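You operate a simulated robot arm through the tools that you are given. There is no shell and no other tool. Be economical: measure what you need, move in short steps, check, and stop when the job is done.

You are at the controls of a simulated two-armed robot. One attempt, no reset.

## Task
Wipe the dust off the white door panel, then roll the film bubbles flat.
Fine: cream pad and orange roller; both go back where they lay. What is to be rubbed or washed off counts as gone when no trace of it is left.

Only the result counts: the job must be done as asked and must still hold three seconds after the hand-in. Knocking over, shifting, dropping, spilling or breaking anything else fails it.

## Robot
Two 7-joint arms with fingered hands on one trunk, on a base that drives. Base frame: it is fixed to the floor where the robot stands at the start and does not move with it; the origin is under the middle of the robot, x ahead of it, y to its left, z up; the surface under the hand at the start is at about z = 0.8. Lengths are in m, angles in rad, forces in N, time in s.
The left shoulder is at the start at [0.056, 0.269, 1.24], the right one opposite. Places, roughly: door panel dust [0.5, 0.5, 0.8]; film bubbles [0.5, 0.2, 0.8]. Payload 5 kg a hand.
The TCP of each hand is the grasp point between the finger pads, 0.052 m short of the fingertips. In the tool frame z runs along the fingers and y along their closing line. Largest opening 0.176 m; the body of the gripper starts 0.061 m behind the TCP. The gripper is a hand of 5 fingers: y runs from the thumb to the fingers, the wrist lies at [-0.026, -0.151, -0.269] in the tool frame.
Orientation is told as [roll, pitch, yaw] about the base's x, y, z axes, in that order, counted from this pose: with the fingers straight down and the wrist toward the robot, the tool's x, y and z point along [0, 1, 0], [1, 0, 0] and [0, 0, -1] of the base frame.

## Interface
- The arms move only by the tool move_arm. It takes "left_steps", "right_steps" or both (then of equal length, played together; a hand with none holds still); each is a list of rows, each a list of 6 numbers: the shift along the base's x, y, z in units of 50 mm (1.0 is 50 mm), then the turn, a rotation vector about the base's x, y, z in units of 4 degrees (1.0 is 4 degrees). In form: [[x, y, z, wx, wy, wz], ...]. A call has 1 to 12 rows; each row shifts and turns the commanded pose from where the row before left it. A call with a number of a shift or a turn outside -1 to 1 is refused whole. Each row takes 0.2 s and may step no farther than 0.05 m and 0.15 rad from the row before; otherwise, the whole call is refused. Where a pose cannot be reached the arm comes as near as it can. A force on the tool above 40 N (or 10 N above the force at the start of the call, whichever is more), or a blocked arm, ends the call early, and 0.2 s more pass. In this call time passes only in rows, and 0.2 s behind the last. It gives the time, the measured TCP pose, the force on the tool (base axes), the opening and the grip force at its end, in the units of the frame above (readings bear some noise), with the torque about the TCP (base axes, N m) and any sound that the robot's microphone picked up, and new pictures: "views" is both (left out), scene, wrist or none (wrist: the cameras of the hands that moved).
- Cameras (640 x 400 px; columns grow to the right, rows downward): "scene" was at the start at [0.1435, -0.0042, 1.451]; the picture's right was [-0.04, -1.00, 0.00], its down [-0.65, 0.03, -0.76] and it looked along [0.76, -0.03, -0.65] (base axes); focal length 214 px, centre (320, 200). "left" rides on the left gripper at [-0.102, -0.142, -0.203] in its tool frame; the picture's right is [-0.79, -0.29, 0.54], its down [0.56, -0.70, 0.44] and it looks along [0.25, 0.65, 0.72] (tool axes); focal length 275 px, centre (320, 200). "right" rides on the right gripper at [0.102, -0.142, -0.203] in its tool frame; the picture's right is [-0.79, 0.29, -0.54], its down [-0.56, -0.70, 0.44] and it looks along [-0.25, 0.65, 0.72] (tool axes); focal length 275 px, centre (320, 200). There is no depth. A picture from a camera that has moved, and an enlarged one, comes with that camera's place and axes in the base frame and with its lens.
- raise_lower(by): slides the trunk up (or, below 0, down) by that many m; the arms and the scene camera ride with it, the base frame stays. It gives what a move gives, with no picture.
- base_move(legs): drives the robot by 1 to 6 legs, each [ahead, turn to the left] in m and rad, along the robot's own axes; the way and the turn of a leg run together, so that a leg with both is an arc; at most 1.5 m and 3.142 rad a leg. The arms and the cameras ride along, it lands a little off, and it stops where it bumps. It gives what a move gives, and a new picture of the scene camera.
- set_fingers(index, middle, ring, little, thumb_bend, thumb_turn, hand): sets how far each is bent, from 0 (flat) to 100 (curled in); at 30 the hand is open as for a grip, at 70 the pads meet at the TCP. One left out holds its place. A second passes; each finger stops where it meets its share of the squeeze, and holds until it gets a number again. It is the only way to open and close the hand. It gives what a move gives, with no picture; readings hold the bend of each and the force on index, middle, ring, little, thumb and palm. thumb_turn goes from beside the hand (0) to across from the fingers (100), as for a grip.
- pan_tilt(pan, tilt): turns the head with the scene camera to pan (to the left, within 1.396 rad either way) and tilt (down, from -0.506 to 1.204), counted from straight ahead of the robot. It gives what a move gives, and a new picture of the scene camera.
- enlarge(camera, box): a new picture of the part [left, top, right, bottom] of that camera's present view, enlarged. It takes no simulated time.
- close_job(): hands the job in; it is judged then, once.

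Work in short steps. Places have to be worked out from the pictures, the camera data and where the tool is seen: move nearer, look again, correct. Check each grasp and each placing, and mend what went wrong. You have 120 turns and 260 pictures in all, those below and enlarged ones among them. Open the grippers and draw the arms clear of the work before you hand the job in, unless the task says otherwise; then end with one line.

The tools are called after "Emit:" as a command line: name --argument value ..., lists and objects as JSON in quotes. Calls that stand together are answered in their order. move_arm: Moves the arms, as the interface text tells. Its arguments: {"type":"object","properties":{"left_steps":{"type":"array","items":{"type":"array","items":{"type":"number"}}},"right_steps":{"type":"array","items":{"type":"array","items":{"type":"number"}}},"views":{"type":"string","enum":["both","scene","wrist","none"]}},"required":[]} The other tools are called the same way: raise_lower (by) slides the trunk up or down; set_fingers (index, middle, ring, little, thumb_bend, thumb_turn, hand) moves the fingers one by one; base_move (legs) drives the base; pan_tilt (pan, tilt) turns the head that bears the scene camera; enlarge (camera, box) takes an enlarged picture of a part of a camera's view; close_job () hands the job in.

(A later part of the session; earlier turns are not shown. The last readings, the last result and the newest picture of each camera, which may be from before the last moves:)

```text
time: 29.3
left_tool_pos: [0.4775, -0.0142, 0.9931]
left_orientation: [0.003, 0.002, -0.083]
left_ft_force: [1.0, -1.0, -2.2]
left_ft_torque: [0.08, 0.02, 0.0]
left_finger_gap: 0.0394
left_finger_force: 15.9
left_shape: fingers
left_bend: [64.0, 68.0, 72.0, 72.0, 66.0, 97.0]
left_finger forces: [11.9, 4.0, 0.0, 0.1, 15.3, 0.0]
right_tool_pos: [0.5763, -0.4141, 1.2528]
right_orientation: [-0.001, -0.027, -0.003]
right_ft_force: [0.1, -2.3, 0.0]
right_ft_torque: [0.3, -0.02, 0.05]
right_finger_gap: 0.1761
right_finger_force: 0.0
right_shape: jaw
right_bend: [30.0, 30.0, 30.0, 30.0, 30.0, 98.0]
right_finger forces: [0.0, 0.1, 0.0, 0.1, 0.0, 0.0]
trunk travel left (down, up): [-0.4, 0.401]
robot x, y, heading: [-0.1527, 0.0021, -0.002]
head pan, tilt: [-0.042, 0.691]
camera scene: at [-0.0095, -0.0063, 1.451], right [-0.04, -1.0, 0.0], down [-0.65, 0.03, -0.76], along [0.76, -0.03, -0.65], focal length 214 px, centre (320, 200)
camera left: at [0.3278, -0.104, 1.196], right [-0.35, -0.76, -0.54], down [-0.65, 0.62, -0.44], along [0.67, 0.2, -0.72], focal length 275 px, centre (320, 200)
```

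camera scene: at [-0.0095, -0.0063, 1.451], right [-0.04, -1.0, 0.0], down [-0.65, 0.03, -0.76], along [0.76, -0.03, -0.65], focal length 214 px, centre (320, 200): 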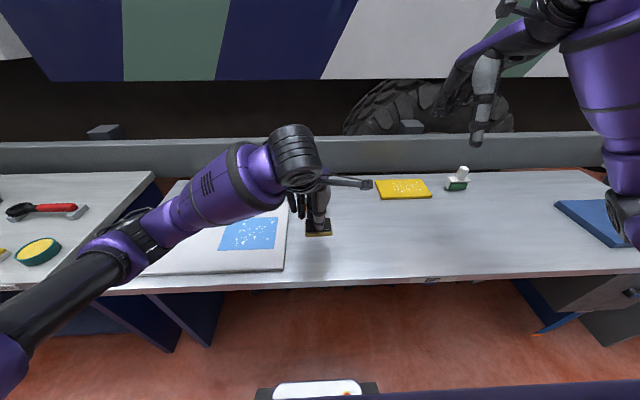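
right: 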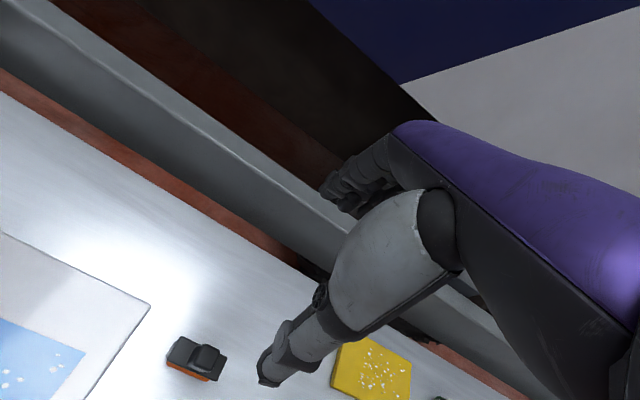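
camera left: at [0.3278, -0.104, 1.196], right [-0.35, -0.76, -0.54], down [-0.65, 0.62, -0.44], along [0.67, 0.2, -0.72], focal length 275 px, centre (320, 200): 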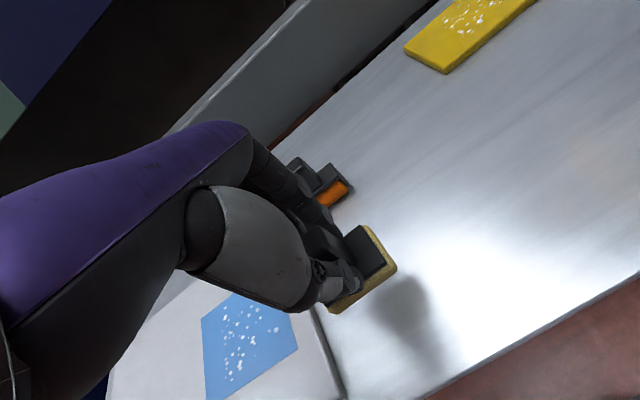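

The pad is above its home with the skew cancelled. I lower it to the table, with the last rows slow.

Emit:
move_arm --left_steps '[[0, 0, -0.8, 0, 0, 0], [0, 0.04, -0.8, 0, 0, 0], [0, 0, -0.2, 0, 0, 0], [0, 0, -0.1, 0, 0, 0], [0, 0, -0.1, 0, 0, 0]]'

```text
time: 30.5
left_tool_pos: [0.4764, -0.0115, 0.8932]
left_orientation: [0.002, 0.001, -0.084]
left_ft_force: [0.2, 0.9, -2.1]
left_ft_torque: [0.02, 0.03, -0.01]
left_finger_gap: 0.0397
left_finger_force: 15.3
left_shape: fingers
left_bend: [64.0, 68.0, 72.0, 72.0, 66.0, 97.0]
left_finger forces: [11.9, 4.0, 0.0, 0.0, 15.2, 0.1]
right_tool_pos: [0.5767, -0.4125, 1.2526]
right_orientation: [-0.002, -0.025, -0.001]
right_ft_force: [0.2, -0.6, -0.6]
right_ft_torque: [0.03, 0.01, 0.01]
right_finger_gap: 0.176
right_finger_force: 0.0
right_shape: jaw
right_bend: [30.0, 30.0, 30.0, 30.0, 30.0, 97.0]
right_finger forces: [0.0, 0.0, 0.1, 0.0, 0.0, 0.0]
trunk travel left (down, up): [-0.4, 0.401]
robot x, y, heading: [-0.1538, 0.0006, -0.002]
head pan, tilt: [-0.042, 0.691]
camera scene: at [-0.0092, -0.005, 1.451], right [-0.04, -1.0, 0.0], down [-0.65, 0.03, -0.76], along [0.76, -0.03, -0.65], focal length 214 px, centre (320, 200)
camera left: at [0.3274, -0.1003, 1.0965], right [-0.35, -0.76, -0.54], down [-0.65, 0.62, -0.44], along [0.67, 0.2, -0.72], focal length 275 px, centre (320, 200)
```

scene: 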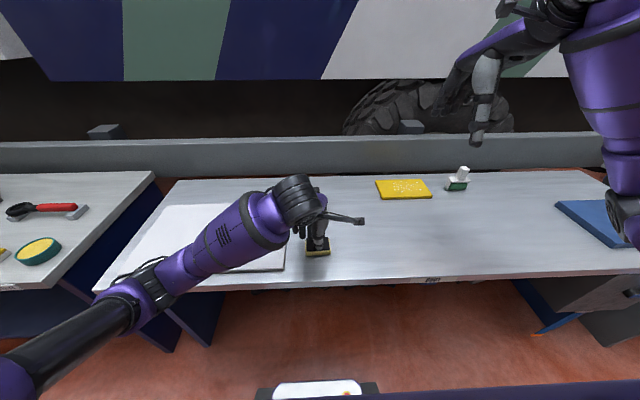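
left: 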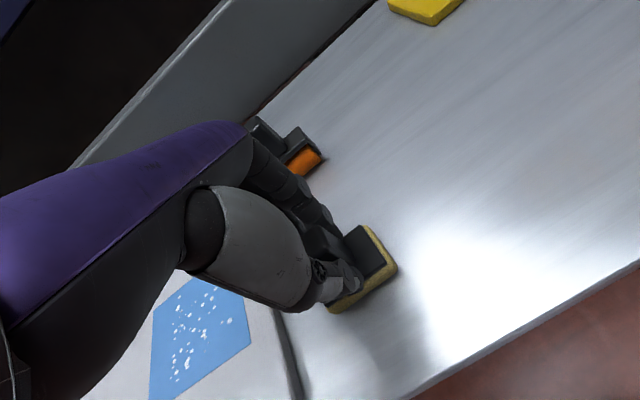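

A few more millimetres down until it touches the table.

Emit:
move_arm --left_steps '[[0.02, -0.02, -0.06, 0, 0, 0], [0, 0, -0.05, 0, 0, 0], [0, 0, -0.04, 0, 0, 0]]' --views "none"

```text
time: 31.3
left_tool_pos: [0.4774, -0.0108, 0.8883]
left_orientation: [-0.002, -0.002, -0.086]
left_ft_force: [-2.4, -0.2, 14.6]
left_ft_torque: [-0.24, -0.13, -0.05]
left_finger_gap: 0.0393
left_finger_force: 20.8
left_shape: fingers
left_bend: [64.0, 69.0, 72.0, 72.0, 66.0, 97.0]
left_finger forces: [19.3, 3.8, 0.0, 0.0, 18.6, 0.0]
right_tool_pos: [0.5753, -0.4121, 1.2532]
right_orientation: [-0.001, -0.026, -0.004]
right_ft_force: [-0.4, 0.5, 0.2]
right_ft_torque: [0.03, 0.01, 0.01]
right_finger_gap: 0.1756
right_finger_force: 0.0
right_shape: jaw
right_bend: [30.0, 30.0, 30.0, 30.0, 30.0, 97.0]
right_finger forces: [0.1, 0.0, 0.0, 0.1, 0.0, 0.1]
trunk travel left (down, up): [-0.4, 0.401]
robot x, y, heading: [-0.1549, 0.0, -0.002]
head pan, tilt: [-0.042, 0.691]
```

It's seated with about 15 N of contact. I open in two stages and then lift straight up, clear of the roller.

Emit:
set_fingers --hand "left" --index 58 --middle 58 --ring 58 --little 58 --thumb_bend 58

Emit:
set_fingers --hand "left" --index 30 --middle 30 --ring 30 --little 30 --thumb_bend 30

Emit:
move_arm --left_steps '[[0, 0, 0.5, 0, 0, 0], [0, 0, 1, 0, 0, 0.6], [0, 0, 1, 0, 0, 0.6], [0, 0, 1, 0, 0, 0]]'

Emit:
enlarge --camera "scene" --box '[285, 175, 350, 265]'

```text
time: 32.3
left_tool_pos: [0.4771, -0.0102, 0.8841]
left_orientation: [0.0, 0.003, -0.084]
left_ft_force: [0.1, 0.6, -0.1]
left_ft_torque: [-0.01, -0.03, -0.02]
left_finger_gap: 0.0686
left_finger_force: 0.0
left_shape: fingers
left_bend: [57.0, 57.0, 57.0, 57.0, 57.0, 97.0]
left_finger forces: [0.0, 0.1, 0.0, 0.1, 0.0, 0.0]
right_tool_pos: [0.5765, -0.4127, 1.2541]
right_orientation: [-0.002, -0.027, -0.002]
right_ft_force: [-0.3, -0.6, -0.3]
right_ft_torque: [0.0, 0.0, 0.02]
right_finger_gap: 0.1757
right_finger_force: 0.0
right_shape: jaw
right_bend: [30.0, 30.0, 30.0, 30.0, 30.0, 97.0]
right_finger forces: [0.0, 0.0, 0.0, 0.1, 0.1, 0.1]
trunk travel left (down, up): [-0.4, 0.401]
robot x, y, heading: [-0.1519, -0.0006, -0.002]
head pan, tilt: [-0.042, 0.691]
```

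```text
time: 33.3
left_tool_pos: [0.4788, -0.0098, 0.8857]
left_orientation: [0.003, 0.003, -0.085]
left_ft_force: [0.1, -0.7, 0.3]
left_ft_torque: [0.02, 0.03, -0.01]
left_finger_gap: 0.1864
left_finger_force: 0.0
left_shape: fingers
left_bend: [30.0, 30.0, 30.0, 30.0, 30.0, 97.0]
left_finger forces: [0.1, 0.1, 0.0, 0.0, 0.0, 0.0]
right_tool_pos: [0.5773, -0.4124, 1.2528]
right_orientation: [0.0, -0.025, -0.001]
right_ft_force: [-0.1, -0.3, 0.0]
right_ft_torque: [0.02, -0.01, 0.0]
right_finger_gap: 0.1758
right_finger_force: 0.0
right_shape: jaw
right_bend: [30.0, 30.0, 30.0, 30.0, 30.0, 97.0]
right_finger forces: [0.0, 0.0, 0.1, 0.1, 0.0, 0.1]
trunk travel left (down, up): [-0.4, 0.401]
robot x, y, heading: [-0.1507, -0.0031, -0.005]
head pan, tilt: [-0.042, 0.691]
```

```text
time: 34.3
left_tool_pos: [0.4782, -0.0149, 1.0633]
left_orientation: [0.002, 0.0, 0.0]
left_ft_force: [-1.2, 0.1, 2.7]
left_ft_torque: [0.1, -0.1, 0.05]
left_finger_gap: 0.1872
left_finger_force: 0.0
left_shape: fingers
left_bend: [30.0, 30.0, 30.0, 30.0, 30.0, 98.0]
left_finger forces: [0.0, 0.0, 0.1, 0.0, 0.0, 0.0]
right_tool_pos: [0.5746, -0.4126, 1.2558]
right_orientation: [-0.002, -0.03, -0.003]
right_ft_force: [-1.3, -0.6, 1.7]
right_ft_torque: [0.02, -0.06, 0.01]
right_finger_gap: 0.176
right_finger_force: 0.1
right_shape: jaw
right_bend: [30.0, 30.0, 30.0, 30.0, 30.0, 97.0]
right_finger forces: [0.0, 0.0, 0.0, 0.1, 0.1, 0.0]
trunk travel left (down, up): [-0.4, 0.401]
robot x, y, heading: [-0.1536, -0.0003, -0.003]
head pan, tilt: [-0.042, 0.691]
camera scene: at [-0.0112, -0.0051, 1.4522], right [-0.04, -1.0, 0.0], down [-0.65, 0.03, -0.76], along [0.76, -0.03, -0.65], focal length 214 px, centre (320, 200)
camera left: at [0.3354, -0.1154, 1.2671], right [-0.29, -0.79, -0.54], down [-0.7, 0.56, -0.44], along [0.65, 0.25, -0.72], focal length 275 px, centre (320, 200)
```

scene: 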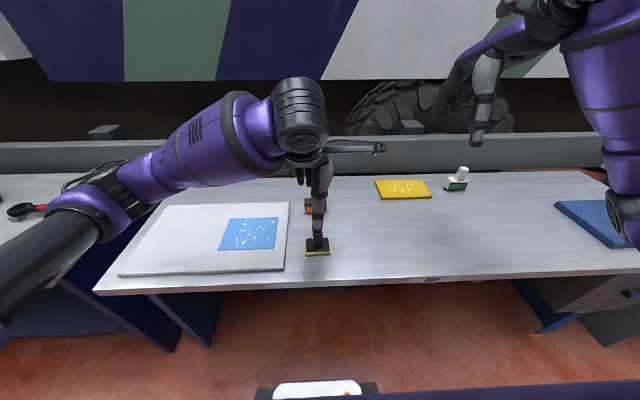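
left: 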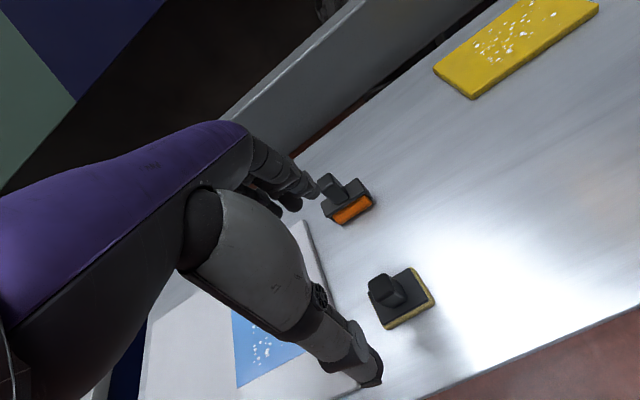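

```text
4.44 times, centred on (318, 220) of scene
camera zoom: at [-0.0112, -0.0051, 1.4522], right [-0.04, -1.0, 0.0], down [-0.65, 0.03, -0.76], along [0.76, -0.03, -0.65], focal length 953 px, centre (331, 111)
```

zoom: 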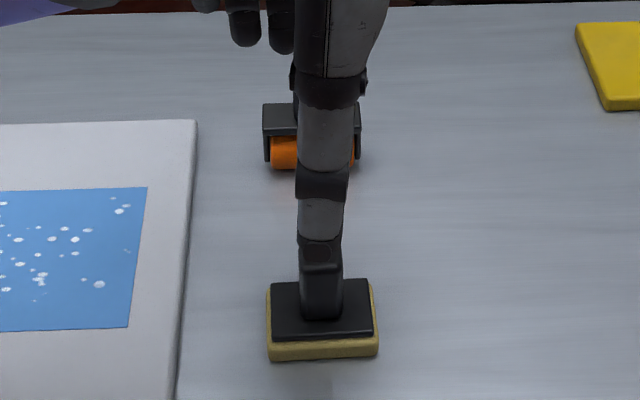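

The pad is back within about 2 mm. Now the roller: I zoom in from the left camera to locate its handle.

Emit:
enlarge --camera "left" --box '[280, 150, 400, 240]'

```text
4.44 times, centred on (340, 195) of left
camera zoom: at [0.3354, -0.1154, 1.2671], right [-0.29, -0.79, -0.54], down [-0.7, 0.56, -0.44], along [0.65, 0.25, -0.72], focal length 1224 px, centre (231, 222)
```

zoom: 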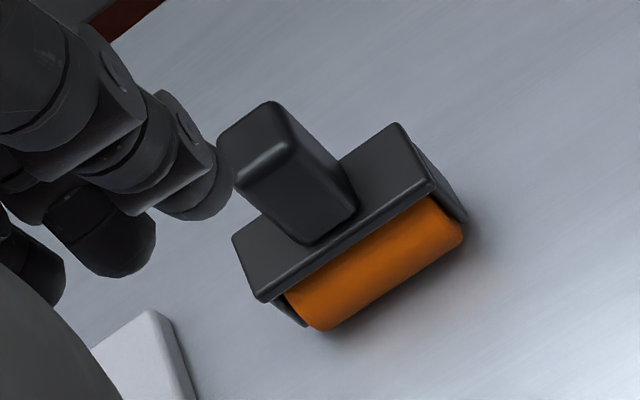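

The roller handle is at about (0.674, -0.015), spanning z = 0.86 to 0.925. I move above it.

Emit:
move_arm --left_steps '[[1, 0, 0, 0, 0, 0], [1, 0, 0, 0, 0, 0], [1, 0, 0, 0, 0, 0], [0.92, 0, 0, 0, 0, 0], [0, 0, -0.8, 0, 0, 0]]'

```text
time: 35.5
left_tool_pos: [0.6781, -0.0118, 1.0194]
left_orientation: [0.001, 0.001, -0.001]
left_ft_force: [2.8, 0.5, 1.5]
left_ft_torque: [-0.06, 0.25, -0.05]
left_finger_gap: 0.1868
left_finger_force: 0.3
left_shape: fingers
left_bend: [30.0, 30.0, 30.0, 30.0, 30.0, 98.0]
left_finger forces: [0.0, 0.0, 0.0, 0.1, 0.0, 0.0]
right_tool_pos: [0.578, -0.4118, 1.2523]
right_orientation: [-0.003, -0.025, -0.001]
right_ft_force: [2.2, -0.3, -1.0]
right_ft_torque: [0.01, 0.26, 0.06]
right_finger_gap: 0.1757
right_finger_force: 0.1
right_shape: jaw
right_bend: [30.0, 30.0, 30.0, 30.0, 30.0, 97.0]
right_finger forces: [0.0, 0.0, 0.0, 0.0, 0.0, 0.1]
trunk travel left (down, up): [-0.4, 0.401]
robot x, y, heading: [-0.1499, -0.0006, -0.002]
head pan, tilt: [-0.042, 0.691]
camera scene: at [-0.0072, -0.0044, 1.4506], right [-0.04, -1.0, 0.0], down [-0.65, 0.03, -0.76], along [0.76, -0.03, -0.65], focal length 214 px, centre (320, 200)
camera left: at [0.5368, -0.1129, 1.2227], right [-0.29, -0.79, -0.54], down [-0.7, 0.56, -0.44], along [0.65, 0.25, -0.72], focal length 275 px, centre (320, 200)
```

scene: 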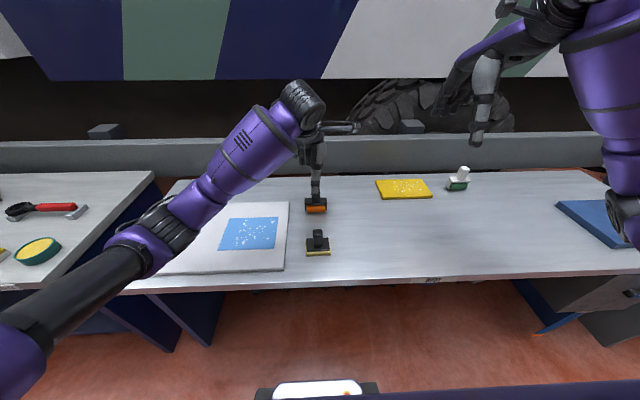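
left: 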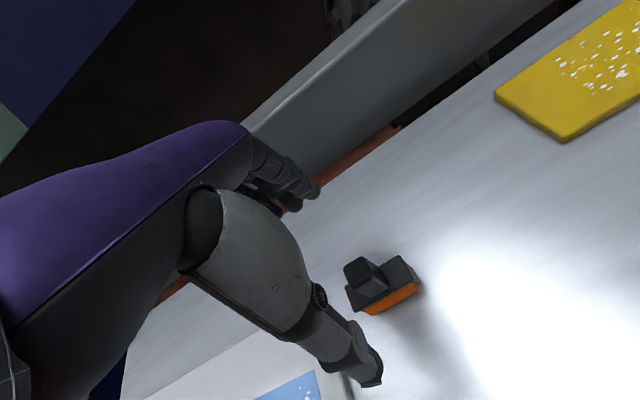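

I zoom in to refine the handle's centre.

Emit:
enlarge --camera "left" --box '[310, 235, 430, 325]'

Emit:
enlarge --camera "scene" --box '[280, 170, 360, 230]'

```text
4.44 times, centred on (370, 280) of left
camera zoom: at [0.5368, -0.1129, 1.2227], right [-0.29, -0.79, -0.54], down [-0.7, 0.56, -0.44], along [0.65, 0.25, -0.72], focal length 1224 px, centre (98, -156)
```

zoom: 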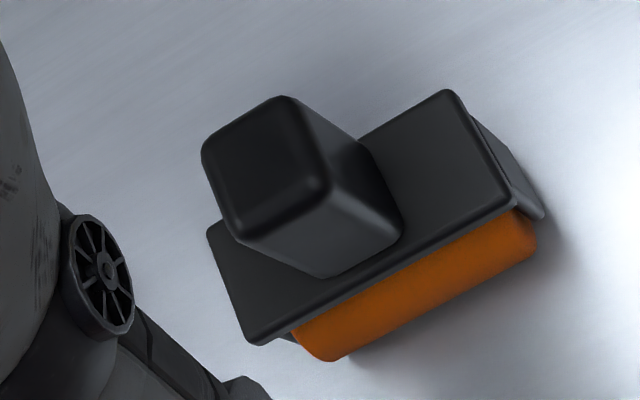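

```text
6.67 times, centred on (320, 200) of scene
camera zoom: at [-0.0072, -0.0044, 1.4506], right [-0.04, -1.0, 0.0], down [-0.65, 0.03, -0.76], along [0.76, -0.03, -0.65], focal length 1430 px, centre (320, 200)
```

zoom: 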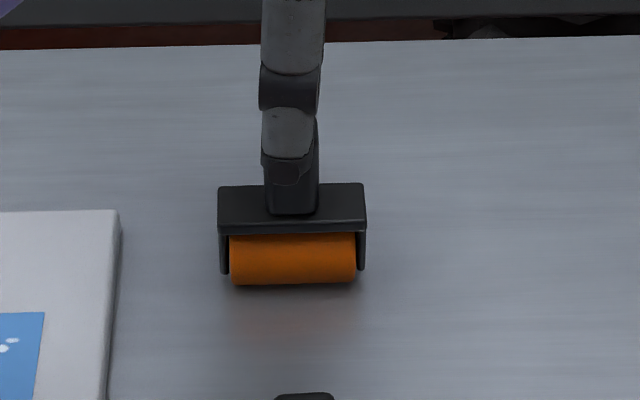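

The handle centre refines to (0.676, -0.017). I shift slightly and descend to 0.922.

Emit:
move_arm --left_steps '[[-0.04, -0.1, -0.7, 0, 0, 0], [0, 0, -0.7, 0, 0, 0], [0, 0, -0.53, 0, 0, 0]]' --views "wrist"

Emit:
set_fingers --hand "left" --index 57 --middle 57 --ring 57 --little 57 --thumb_bend 57

Emit:
enlarge --camera "left" --box '[240, 200, 440, 360]'

```text
time: 36.3
left_tool_pos: [0.6711, -0.017, 0.9233]
left_orientation: [0.002, 0.004, 0.0]
left_ft_force: [1.5, 0.0, 1.1]
left_ft_torque: [-0.02, 0.12, -0.03]
left_finger_gap: 0.1865
left_finger_force: 0.0
left_shape: fingers
left_bend: [30.0, 30.0, 30.0, 30.0, 30.0, 98.0]
left_finger forces: [0.0, 0.0, 0.0, 0.1, 0.0, 0.0]
right_tool_pos: [0.5776, -0.4112, 1.2527]
right_orientation: [-0.002, -0.027, -0.002]
right_ft_force: [1.2, 0.4, -1.9]
right_ft_torque: [0.04, 0.16, 0.03]
right_finger_gap: 0.1759
right_finger_force: 0.1
right_shape: jaw
right_bend: [30.0, 30.0, 30.0, 30.0, 30.0, 97.0]
right_finger forces: [0.1, 0.0, 0.0, 0.0, 0.0, 0.0]
trunk travel left (down, up): [-0.4, 0.401]
robot x, y, heading: [-0.1543, -0.0014, 0.0]
head pan, tilt: [-0.042, 0.691]
camera left: at [0.5311, -0.1188, 1.1264], right [-0.29, -0.79, -0.54], down [-0.7, 0.56, -0.44], along [0.65, 0.25, -0.72], focal length 275 px, centre (320, 200)
```

left: 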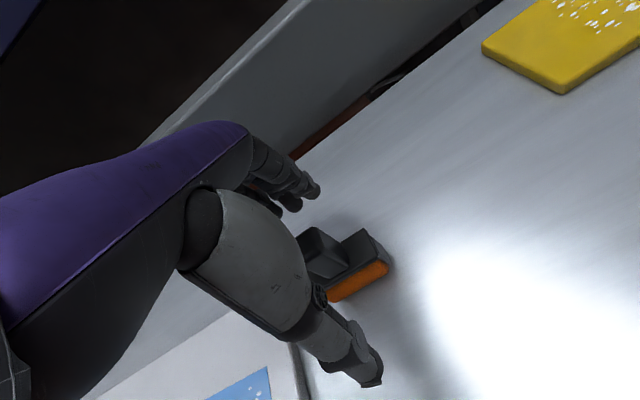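

```text
time: 37.3
left_tool_pos: [0.672, -0.0184, 0.9238]
left_orientation: [0.002, 0.002, -0.002]
left_ft_force: [0.7, -0.8, 0.3]
left_ft_torque: [-0.02, 0.04, 0.01]
left_finger_gap: 0.0733
left_finger_force: 0.0
left_shape: fingers
left_bend: [56.0, 56.0, 56.0, 56.0, 56.0, 98.0]
left_finger forces: [0.1, 0.0, 0.0, 0.0, 0.1, 0.0]
right_tool_pos: [0.5765, -0.4117, 1.2542]
right_orientation: [-0.001, -0.026, -0.002]
right_ft_force: [-0.6, 0.0, -0.3]
right_ft_torque: [-0.03, -0.01, -0.03]
right_finger_gap: 0.1758
right_finger_force: 0.1
right_shape: jaw
right_bend: [30.0, 30.0, 30.0, 30.0, 30.0, 97.0]
right_finger forces: [0.0, 0.0, 0.0, 0.0, 0.0, 0.1]
trunk travel left (down, up): [-0.4, 0.401]
robot x, y, heading: [-0.1517, 0.0003, -0.0]
head pan, tilt: [-0.042, 0.691]
```

```text
2.50 times, centred on (340, 280) of left
camera zoom: at [0.53, -0.1189, 1.1273], right [-0.29, -0.79, -0.54], down [-0.7, 0.56, -0.44], along [0.65, 0.25, -0.72], focal length 688 px, centre (270, 0)
```

zoom: 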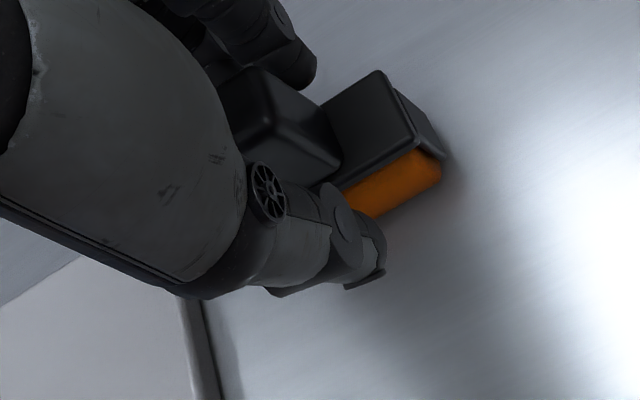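

I nudge 3.5 mm forward to centre on the handle, then close.

Emit:
move_arm --left_steps '[[0.07, 0.03, 0, 0, 0, 0]]' --views "none"

Emit:
set_fingers --hand "left" --index 72 --middle 72 --ring 72 --little 72 --thumb_bend 72

Emit:
enlarge --camera "left" --box '[240, 200, 440, 360]'

```text
time: 37.7
left_tool_pos: [0.6751, -0.015, 0.9238]
left_orientation: [0.002, 0.003, 0.0]
left_ft_force: [-0.4, 0.1, -0.8]
left_ft_torque: [-0.01, 0.02, 0.01]
left_finger_gap: 0.0736
left_finger_force: 0.2
left_shape: fingers
left_bend: [56.0, 56.0, 56.0, 56.0, 56.0, 98.0]
left_finger forces: [0.1, 0.0, 0.0, 0.1, 0.1, 0.0]
right_tool_pos: [0.5764, -0.413, 1.2543]
right_orientation: [0.0, -0.027, -0.001]
right_ft_force: [0.5, 0.1, 0.4]
right_ft_torque: [0.03, 0.05, 0.01]
right_finger_gap: 0.1761
right_finger_force: 0.0
right_shape: jaw
right_bend: [30.0, 30.0, 30.0, 30.0, 30.0, 97.0]
right_finger forces: [0.0, 0.0, 0.0, 0.0, 0.1, 0.0]
trunk travel left (down, up): [-0.4, 0.401]
robot x, y, heading: [-0.1533, 0.0003, -0.003]
head pan, tilt: [-0.042, 0.691]
```

```text
time: 38.7
left_tool_pos: [0.6758, -0.0154, 0.9228]
left_orientation: [0.002, 0.001, 0.001]
left_ft_force: [-1.1, -0.4, 0.5]
left_ft_torque: [-0.08, 0.13, -0.04]
left_finger_gap: 0.0394
left_finger_force: 20.0
left_shape: fingers
left_bend: [65.0, 68.0, 72.0, 72.0, 65.0, 96.0]
left_finger forces: [11.2, 8.6, 0.0, 0.0, 19.5, 0.0]
right_tool_pos: [0.5766, -0.413, 1.254]
right_orientation: [-0.003, -0.026, -0.001]
right_ft_force: [-1.1, -0.4, 0.6]
right_ft_torque: [0.0, 0.0, -0.02]
right_finger_gap: 0.1761
right_finger_force: 0.0
right_shape: jaw
right_bend: [30.0, 30.0, 30.0, 30.0, 30.0, 97.0]
right_finger forces: [0.0, 0.0, 0.0, 0.1, 0.0, 0.0]
trunk travel left (down, up): [-0.4, 0.401]
robot x, y, heading: [-0.151, -0.0003, -0.0]
head pan, tilt: [-0.042, 0.691]
```

```text
2.50 times, centred on (340, 280) of left
camera zoom: at [0.5336, -0.1169, 1.1268], right [-0.29, -0.79, -0.54], down [-0.7, 0.56, -0.44], along [0.65, 0.25, -0.72], focal length 688 px, centre (270, 0)
```

zoom: 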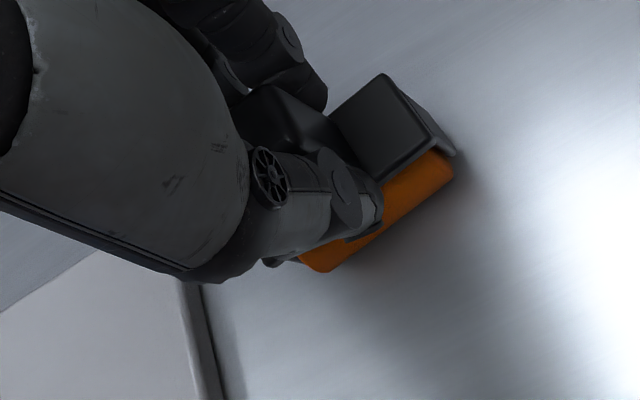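

The roller is gripped. I lift it and turn -5° as before.

Emit:
move_arm --left_steps '[[0, 0, 0.6, 0, 0, 0], [0, 0, 1, 0, 0, -0.6], [0, 0, 0.3, 0, 0, -0.6]]'

Emit:
enlarge --camera "scene" --box '[280, 150, 360, 210]'

```text
time: 39.5
left_tool_pos: [0.6775, -0.0155, 1.0172]
left_orientation: [0.001, 0.004, -0.084]
left_ft_force: [0.5, 0.2, -5.4]
left_ft_torque: [0.02, 0.0, 0.01]
left_finger_gap: 0.0395
left_finger_force: 19.2
left_shape: fingers
left_bend: [65.0, 68.0, 72.0, 72.0, 65.0, 96.0]
left_finger forces: [11.4, 8.5, 0.1, 0.1, 18.9, 0.0]
right_tool_pos: [0.578, -0.4127, 1.2533]
right_orientation: [-0.002, -0.025, -0.002]
right_ft_force: [1.2, 0.2, 0.3]
right_ft_torque: [0.0, 0.04, 0.0]
right_finger_gap: 0.1762
right_finger_force: 0.0
right_shape: jaw
right_bend: [30.0, 30.0, 30.0, 30.0, 30.0, 97.0]
right_finger forces: [0.0, 0.1, 0.0, 0.0, 0.0, 0.1]
trunk travel left (down, up): [-0.4, 0.401]
robot x, y, heading: [-0.1563, -0.002, -0.006]
head pan, tilt: [-0.042, 0.691]
camera scene: at [-0.0086, -0.0047, 1.4509], right [-0.04, -1.0, 0.0], down [-0.65, 0.03, -0.76], along [0.76, -0.03, -0.65], focal length 214 px, centre (320, 200)
camera left: at [0.5275, -0.1044, 1.2209], right [-0.35, -0.76, -0.54], down [-0.65, 0.62, -0.44], along [0.67, 0.2, -0.72], focal length 275 px, centre (320, 200)
```

scene: 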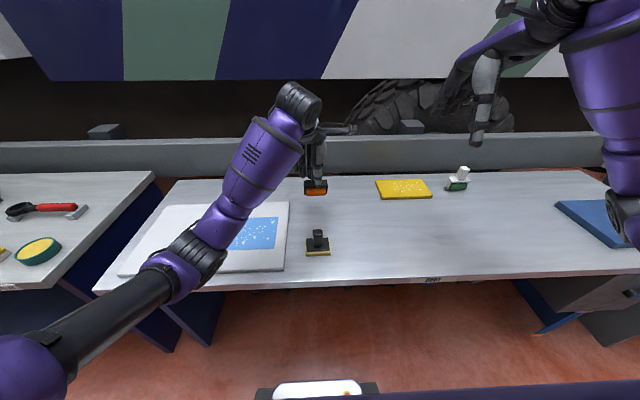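
left: 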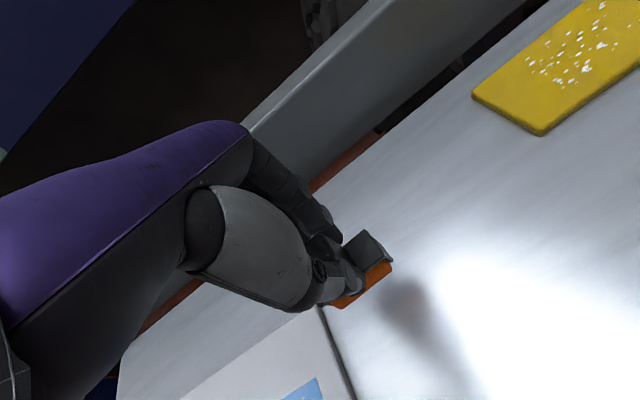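

```text
6.67 times, centred on (320, 180) of scene
camera zoom: at [-0.0086, -0.0047, 1.4509], right [-0.04, -1.0, 0.0], down [-0.65, 0.03, -0.76], along [0.76, -0.03, -0.65], focal length 1430 px, centre (320, 333)
```

zoom: 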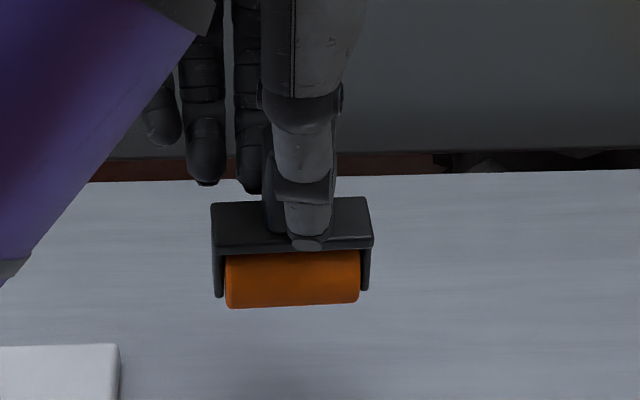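

The roller is straight within about 1-2°. I move above the first film lane (y ≈ 0.175, far end) and lower towards the panel.

Emit:
move_arm --left_steps '[[-0.15, 0.95, 0, 0, 0, 0], [-0.15, 0.95, 0, 0, 0, 0], [-0.15, 0.95, 0, 0, 0, 0], [-0.15, 0.95, 0, 0, 0, 0], [0, 0, -0.7, 0, 0, 0], [0, 0, -0.45, 0, 0, 0]]' --views "none"

Emit:
move_arm --left_steps '[[0, 0, -0.08, 0, 0, 0], [0, 0, -0.08, 0, 0, 0]]' --views "wrist"

```text
time: 40.9
left_tool_pos: [0.6475, 0.1757, 0.9588]
left_orientation: [0.002, 0.001, -0.084]
left_ft_force: [0.4, 1.8, -2.1]
left_ft_torque: [-0.01, 0.02, 0.0]
left_finger_gap: 0.0397
left_finger_force: 19.3
left_shape: fingers
left_bend: [65.0, 71.0, 72.0, 72.0, 65.0, 96.0]
left_finger forces: [11.1, 8.9, 0.1, 0.0, 18.7, 0.0]
right_tool_pos: [0.5769, -0.4118, 1.2541]
right_orientation: [-0.002, -0.028, -0.002]
right_ft_force: [-1.1, 0.4, 0.7]
right_ft_torque: [-0.09, -0.04, 0.02]
right_finger_gap: 0.176
right_finger_force: 0.0
right_shape: jaw
right_bend: [30.0, 30.0, 30.0, 30.0, 30.0, 97.0]
right_finger forces: [0.0, 0.0, 0.0, 0.1, 0.0, 0.0]
trunk travel left (down, up): [-0.4, 0.401]
robot x, y, heading: [-0.1518, -0.0001, 0.003]
head pan, tilt: [-0.042, 0.691]
```

```text
time: 41.5
left_tool_pos: [0.6469, 0.1752, 0.9515]
left_orientation: [0.003, 0.002, -0.088]
left_ft_force: [0.2, -0.5, -3.8]
left_ft_torque: [-0.02, 0.0, 0.0]
left_finger_gap: 0.0396
left_finger_force: 18.6
left_shape: fingers
left_bend: [65.0, 71.0, 72.0, 72.0, 65.0, 96.0]
left_finger forces: [11.0, 8.8, 0.0, 0.1, 18.7, 0.0]
right_tool_pos: [0.5765, -0.4123, 1.253]
right_orientation: [-0.002, -0.027, -0.002]
right_ft_force: [-0.8, 0.0, 0.5]
right_ft_torque: [0.07, 0.03, 0.03]
right_finger_gap: 0.176
right_finger_force: 0.1
right_shape: jaw
right_bend: [30.0, 30.0, 30.0, 30.0, 30.0, 97.0]
right_finger forces: [0.0, 0.0, 0.0, 0.1, 0.1, 0.1]
trunk travel left (down, up): [-0.4, 0.401]
robot x, y, heading: [-0.1537, 0.0024, -0.006]
head pan, tilt: [-0.042, 0.691]
camera left: at [0.4971, 0.0856, 1.1552], right [-0.35, -0.76, -0.54], down [-0.65, 0.62, -0.44], along [0.67, 0.2, -0.72], focal length 275 px, centre (320, 200)
```

left: 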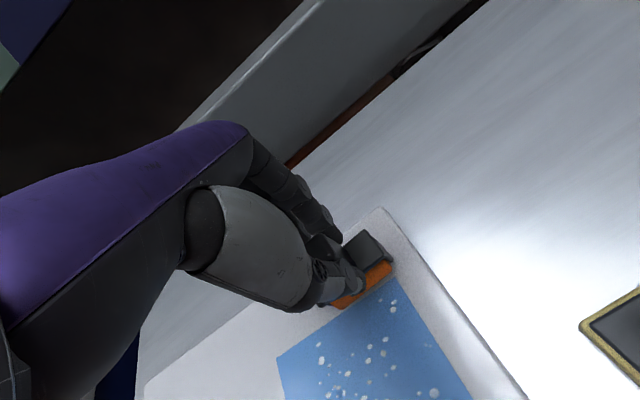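

The roller hovers at the far edge of the film and covers the right side. I lower it further until contact.

Emit:
move_arm --left_steps '[[0, 0, -0.08, 0, 0, 0], [0, 0, -0.06, 0, 0, 0], [0, 0, -0.06, 0, 0, 0]]' --views "none"

```text
time: 42.3
left_tool_pos: [0.6451, 0.1746, 0.9441]
left_orientation: [0.002, 0.002, -0.084]
left_ft_force: [-0.4, 1.6, 0.8]
left_ft_torque: [0.01, -0.01, 0.0]
left_finger_gap: 0.0394
left_finger_force: 20.0
left_shape: fingers
left_bend: [65.0, 71.0, 72.0, 72.0, 65.0, 96.0]
left_finger forces: [11.7, 9.6, 0.1, 0.1, 19.0, 0.1]
right_tool_pos: [0.578, -0.4131, 1.2532]
right_orientation: [-0.001, -0.029, -0.001]
right_ft_force: [-0.1, 0.9, 0.2]
right_ft_torque: [0.0, -0.01, 0.03]
right_finger_gap: 0.1761
right_finger_force: 0.1
right_shape: jaw
right_bend: [30.0, 30.0, 30.0, 30.0, 30.0, 97.0]
right_finger forces: [0.1, 0.1, 0.0, 0.1, 0.0, 0.1]
trunk travel left (down, up): [-0.4, 0.401]
robot x, y, heading: [-0.1524, 0.0012, -0.005]
head pan, tilt: [-0.042, 0.691]
```

Contact is just starting. I press 2 mm more and roll towards the robot.

Emit:
move_arm --left_steps '[[0, 0, -0.04, 0, 0, 0], [-0.5, 0, 0, 0, 0, 0], [-0.5, 0, 0, 0, 0, 0], [-0.5, 0, 0, 0, 0, 0], [-0.5, 0, 0, 0, 0, 0], [-0.5, 0, 0, 0, 0, 0], [-0.5, 0, 0, 0, 0, 0], [-0.5, 0, 0, 0, 0, 0], [-0.3, 0, 0, 0, 0, 0]]'

```text
time: 44.3
left_tool_pos: [0.4547, 0.176, 0.9423]
left_orientation: [0.003, 0.001, -0.082]
left_ft_force: [8.2, 3.7, 28.1]
left_ft_torque: [0.15, -1.05, 0.05]
left_finger_gap: 0.0397
left_finger_force: 28.7
left_shape: fingers
left_bend: [64.0, 71.0, 72.0, 72.0, 65.0, 96.0]
left_finger forces: [19.7, 18.0, 0.1, 0.1, 20.3, 0.0]
right_tool_pos: [0.5762, -0.4129, 1.2543]
right_orientation: [-0.002, -0.028, -0.001]
right_ft_force: [0.3, -0.1, -0.1]
right_ft_torque: [0.02, 0.05, -0.01]
right_finger_gap: 0.176
right_finger_force: 0.0
right_shape: jaw
right_bend: [30.0, 30.0, 30.0, 30.0, 30.0, 97.0]
right_finger forces: [0.0, 0.0, 0.1, 0.1, 0.1, 0.1]
trunk travel left (down, up): [-0.4, 0.401]
robot x, y, heading: [-0.1538, 0.0006, -0.001]
head pan, tilt: [-0.042, 0.691]
camera scene: at [-0.0102, -0.005, 1.4513], right [-0.04, -1.0, 0.0], down [-0.65, 0.03, -0.76], along [0.76, -0.03, -0.65], focal length 214 px, centre (320, 200)
camera left: at [0.3054, 0.086, 1.145], right [-0.35, -0.76, -0.54], down [-0.65, 0.61, -0.44], along [0.67, 0.2, -0.72], focal length 275 px, centre (320, 200)
```

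scene: 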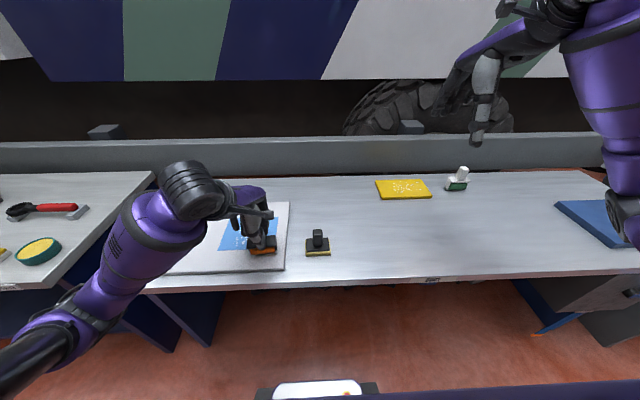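
left: 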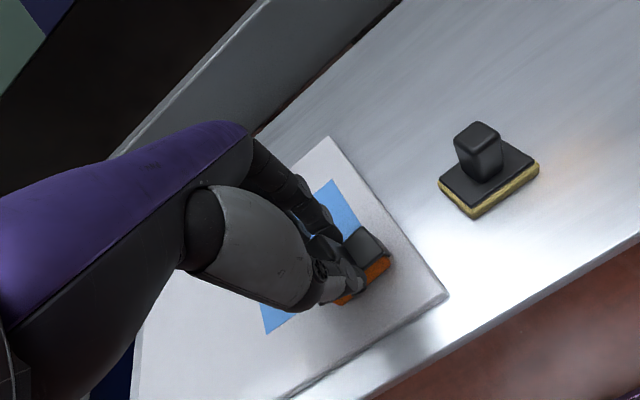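

The right lane looks clear of bubbles. I lift slightly, step to y ≈ 0.24, set down and roll forward.

Emit:
move_arm --left_steps '[[0, 0, 0.3, 0, 0, 0], [0, 0.65, 0, 0, 0, 0], [0, 0.65, 0, 0, 0, 0], [0, 0, -0.28, 0, 0, 0], [0.5, 0, 0, 0, 0, 0], [0.5, 0, 0, 0, 0, 0], [0.5, 0, 0, 0, 0, 0], [0.5, 0, 0, 0, 0, 0], [0.5, 0, 0, 0, 0, 0], [0.5, 0, 0, 0, 0, 0], [0.5, 0, 0, 0, 0, 0], [0.3, 0, 0, 0, 0, 0]]'

```text
time: 46.9
left_tool_pos: [0.645, 0.2405, 0.941]
left_orientation: [0.002, 0.002, -0.086]
left_ft_force: [-2.1, -0.2, 5.1]
left_ft_torque: [-0.15, 0.45, -0.03]
left_finger_gap: 0.0395
left_finger_force: 19.9
left_shape: fingers
left_bend: [64.0, 71.0, 72.0, 72.0, 66.0, 96.0]
left_finger forces: [10.8, 9.0, 0.0, 0.1, 20.9, 0.0]
right_tool_pos: [0.5756, -0.4118, 1.2542]
right_orientation: [-0.003, -0.028, -0.002]
right_ft_force: [-0.3, 0.2, 0.6]
right_ft_torque: [-0.02, 0.03, -0.02]
right_finger_gap: 0.1759
right_finger_force: 0.2
right_shape: jaw
right_bend: [30.0, 30.0, 30.0, 30.0, 30.0, 97.0]
right_finger forces: [0.0, 0.1, 0.1, 0.0, 0.0, 0.0]
trunk travel left (down, up): [-0.4, 0.401]
robot x, y, heading: [-0.1526, 0.0003, -0.0]
head pan, tilt: [-0.042, 0.691]
camera scene: at [-0.0099, -0.0045, 1.4511], right [-0.04, -1.0, 0.0], down [-0.65, 0.03, -0.76], along [0.76, -0.03, -0.65], focal length 214 px, centre (320, 200)
camera left: at [0.4961, 0.1511, 1.1445], right [-0.35, -0.76, -0.54], down [-0.65, 0.62, -0.44], along [0.67, 0.2, -0.72], focal length 275 px, centre (320, 200)
```

scene: 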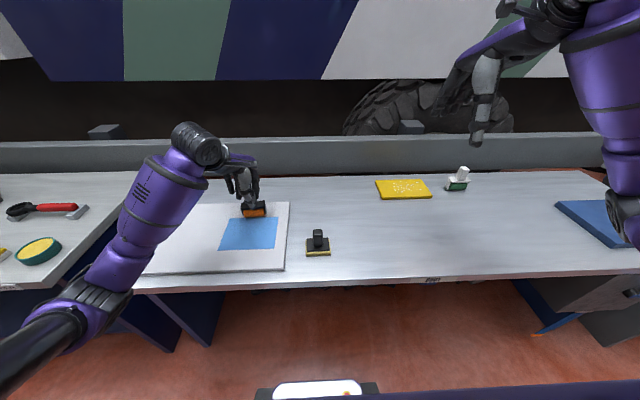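
left: 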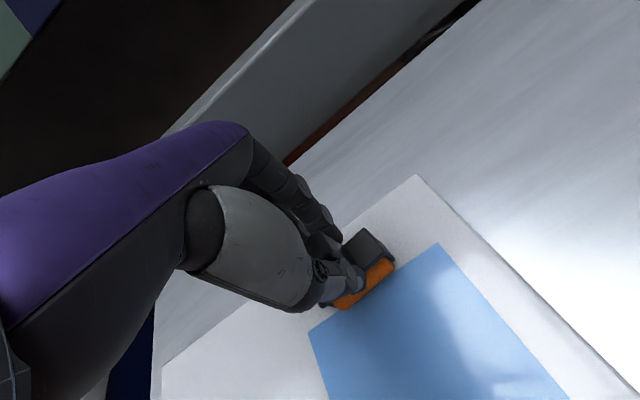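

The film already looks clear. I roll the left lane (y ≈ 0.305) as well, to be sure.

Emit:
move_arm --left_steps '[[0, 0, 0.3, 0, 0, 0], [0, 0.65, 0, 0, 0, 0], [0, 0.65, 0, 0, 0, 0], [0, 0, -0.31, 0, 0, 0], [-0.5, 0, 0, 0, 0, 0], [-0.5, 0, 0, 0, 0, 0], [-0.5, 0, 0, 0, 0, 0], [-0.5, 0, 0, 0, 0, 0], [-0.5, 0, 0, 0, 0, 0], [-0.5, 0, 0, 0, 0, 0], [-0.5, 0, 0, 0, 0, 0], [-0.2, 0, 0, 0, 0, 0]]' --views "none"

Emit:
move_arm --left_steps '[[0, 0, 0.5, 0, 0, 0], [0, 0.5, 1, 0, 0, 0], [0, 1, 0, 0, 0, 0], [0, 1, 0, 0, 0, 0]]'

Emit:
enlarge --camera "scene" --box '[115, 195, 295, 285]'

Emit:
enlarge --camera "scene" --box '[210, 210, 290, 260]'

```text
time: 49.5
left_tool_pos: [0.4613, 0.3056, 0.9418]
left_orientation: [0.001, -0.001, -0.085]
left_ft_force: [5.4, 1.9, 10.5]
left_ft_torque: [-0.01, -0.5, 0.01]
left_finger_gap: 0.0397
left_finger_force: 23.0
left_shape: fingers
left_bend: [64.0, 71.0, 72.0, 72.0, 66.0, 96.0]
left_finger forces: [15.0, 12.7, 0.0, 0.1, 19.2, 0.0]
right_tool_pos: [0.5762, -0.4133, 1.2534]
right_orientation: [-0.001, -0.028, -0.002]
right_ft_force: [-0.5, -0.1, 0.0]
right_ft_torque: [0.0, 0.02, 0.0]
right_finger_gap: 0.1758
right_finger_force: 0.1
right_shape: jaw
right_bend: [30.0, 30.0, 30.0, 30.0, 30.0, 97.0]
right_finger forces: [0.0, 0.0, 0.0, 0.0, 0.1, 0.1]
trunk travel left (down, up): [-0.4, 0.401]
robot x, y, heading: [-0.1517, -0.0008, -0.004]
head pan, tilt: [-0.042, 0.691]
```

```text
refused: row 2 steps farther than a row can; nothing moved
```

```text
3.56 times, centred on (205, 240) of scene
camera zoom: at [-0.0097, -0.0049, 1.4512], right [-0.04, -1.0, 0.0], down [-0.65, 0.03, -0.76], along [0.76, -0.03, -0.65], focal length 763 px, centre (729, 58)
```

zoom: 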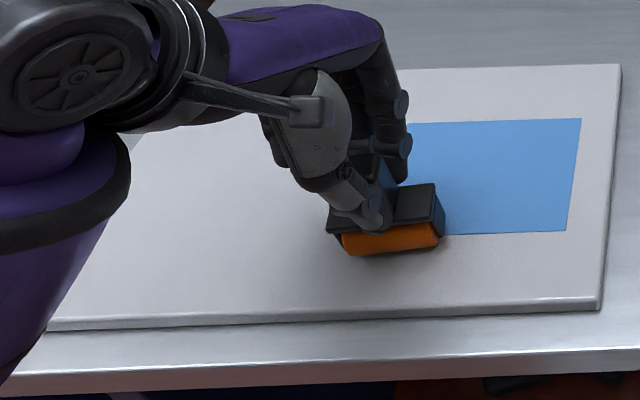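

```text
8.00 times, centred on (250, 235) of scene
camera zoom: at [-0.0097, -0.0049, 1.4512], right [-0.04, -1.0, 0.0], down [-0.65, 0.03, -0.76], along [0.76, -0.03, -0.65], focal length 1716 px, centre (880, -80)
```

zoom: 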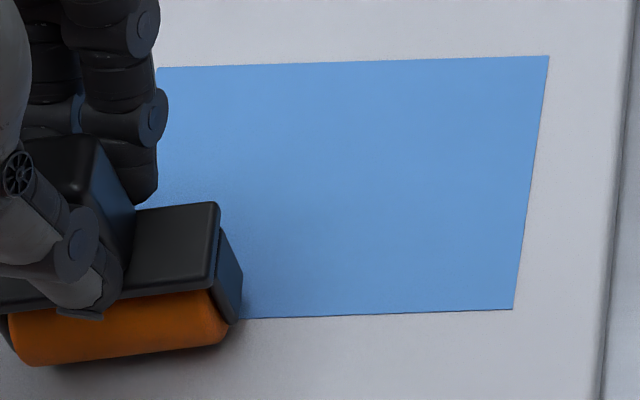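

The film is flat and clear. I lift and carry the roller back above its home, going forward in x first to stay away from the pad.

Emit:
move_arm --left_steps '[[0, 0, 0.6, 0, 0, 0], [0, 0, 1, 0, 0, 0], [0.98, 0, 0, 0, 0, 0], [0.98, 0, 0, 0, 0, 0], [0.98, 0, 0, 0, 0, 0], [0.7, -0.7, 0, 0, 0, 0], [0.6, -0.7, 0, 0, 0, 0], [0, -1, 0, 0, 0, 0], [0, -1, 0, 0, 0, 0], [0, -1, 0, 0, 0, 0], [0, -1, 0, 0, 0, 0], [0, -1, 0, 0, 0, 0]]'

Emit:
enlarge --camera "scene" --box '[115, 195, 295, 285]'

Emit:
enlarge --camera "scene" --box '[280, 150, 360, 210]'

```text
time: 52.1
left_tool_pos: [0.6728, -0.0168, 1.0208]
left_orientation: [0.005, 0.001, -0.082]
left_ft_force: [1.2, 0.6, -4.2]
left_ft_torque: [0.01, 0.08, -0.02]
left_finger_gap: 0.0396
left_finger_force: 20.1
left_shape: fingers
left_bend: [64.0, 71.0, 72.0, 72.0, 66.0, 96.0]
left_finger forces: [11.1, 9.6, 0.0, 0.0, 18.6, 0.1]
right_tool_pos: [0.5763, -0.4149, 1.2524]
right_orientation: [-0.001, -0.027, -0.003]
right_ft_force: [0.6, -4.3, -0.6]
right_ft_torque: [0.44, -0.07, 0.04]
right_finger_gap: 0.176
right_finger_force: 0.1
right_shape: jaw
right_bend: [30.0, 30.0, 30.0, 30.0, 30.0, 98.0]
right_finger forces: [0.1, 0.1, 0.1, 0.0, 0.0, 0.0]
trunk travel left (down, up): [-0.4, 0.401]
robot x, y, heading: [-0.1523, 0.0008, -0.001]
head pan, tilt: [-0.042, 0.691]
camera scene: at [-0.0092, -0.0071, 1.451], right [-0.04, -1.0, 0.0], down [-0.65, 0.03, -0.76], along [0.76, -0.03, -0.65], focal length 214 px, centre (320, 200)
camera left: at [0.5229, -0.1068, 1.2243], right [-0.35, -0.76, -0.54], down [-0.65, 0.62, -0.44], along [0.67, 0.2, -0.72], focal length 275 px, centre (320, 200)
```

scene: 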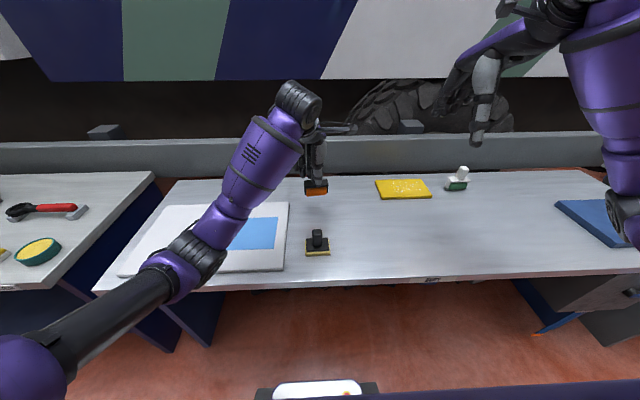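
left: 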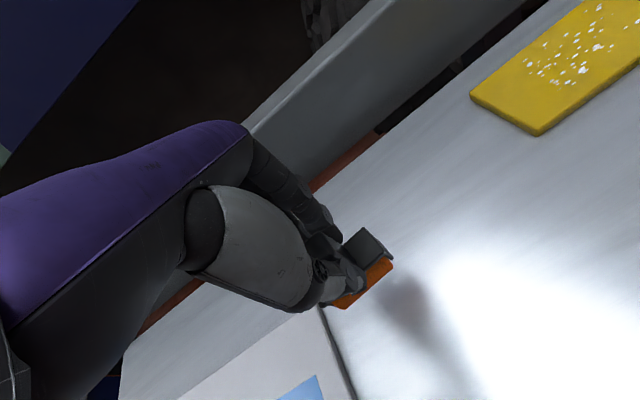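

```text
3.56 times, centred on (205, 240) of scene
camera zoom: at [-0.0092, -0.0071, 1.451], right [-0.04, -1.0, 0.0], down [-0.65, 0.03, -0.76], along [0.76, -0.03, -0.65], focal length 763 px, centre (729, 58)
```

zoom: 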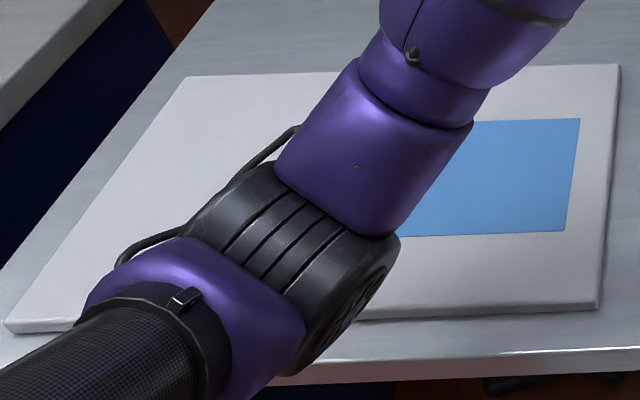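

```text
6.67 times, centred on (320, 180) of scene
camera zoom: at [-0.0092, -0.0071, 1.451], right [-0.04, -1.0, 0.0], down [-0.65, 0.03, -0.76], along [0.76, -0.03, -0.65], focal length 1430 px, centre (320, 333)
```

zoom: 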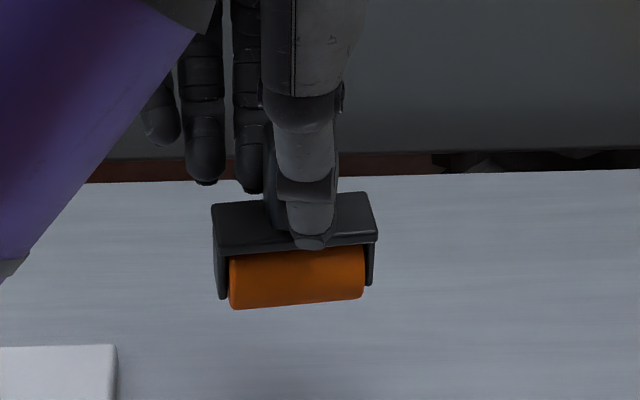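

The roller has turned slightly more in the grip. I trim the yaw by about -3°, and lower towards the home spot, slowly at the end.

Emit:
move_arm --left_steps '[[0.05, 0.02, -0.6, 0, 0, -0.4], [0, 0, -0.7, 0, 0, -0.4], [0, 0, -0.4, 0, 0, 0], [0, 0, -0.1, 0, 0, 0]]' --views "none"

Emit:
enlarge --camera "scene" --box '[280, 170, 360, 230]'

```text
time: 53.1
left_tool_pos: [0.6744, -0.0145, 0.9305]
left_orientation: [0.001, 0.003, -0.14]
left_ft_force: [-0.8, 0.6, -3.4]
left_ft_torque: [-0.01, 0.0, 0.03]
left_finger_gap: 0.0396
left_finger_force: 19.8
left_shape: fingers
left_bend: [64.0, 71.0, 72.0, 72.0, 66.0, 96.0]
left_finger forces: [11.0, 9.3, 0.1, 0.1, 18.7, 0.1]
right_tool_pos: [0.5775, -0.412, 1.2538]
right_orientation: [-0.001, -0.028, -0.002]
right_ft_force: [-0.8, 0.5, 1.6]
right_ft_torque: [-0.08, -0.03, -0.01]
right_finger_gap: 0.1761
right_finger_force: 0.1
right_shape: jaw
right_bend: [30.0, 30.0, 30.0, 30.0, 30.0, 97.0]
right_finger forces: [0.1, 0.0, 0.0, 0.1, 0.0, 0.1]
trunk travel left (down, up): [-0.4, 0.401]
robot x, y, heading: [-0.155, 0.0033, -0.004]
head pan, tilt: [-0.042, 0.691]
```

```text
6.67 times, centred on (320, 200) of scene
camera zoom: at [-0.0093, -0.0042, 1.4511], right [-0.04, -1.0, 0.0], down [-0.65, 0.03, -0.76], along [0.76, -0.03, -0.65], focal length 1430 px, centre (320, 200)
```

zoom: 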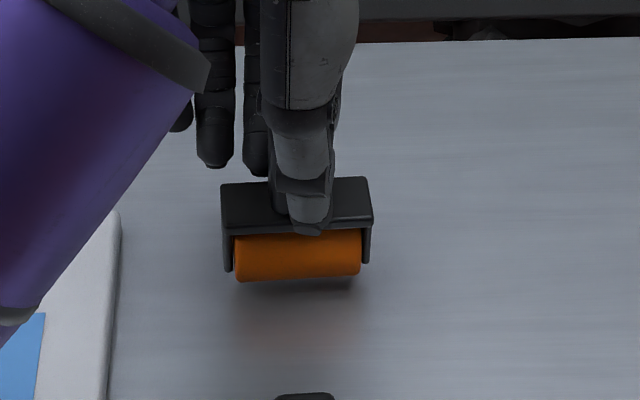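

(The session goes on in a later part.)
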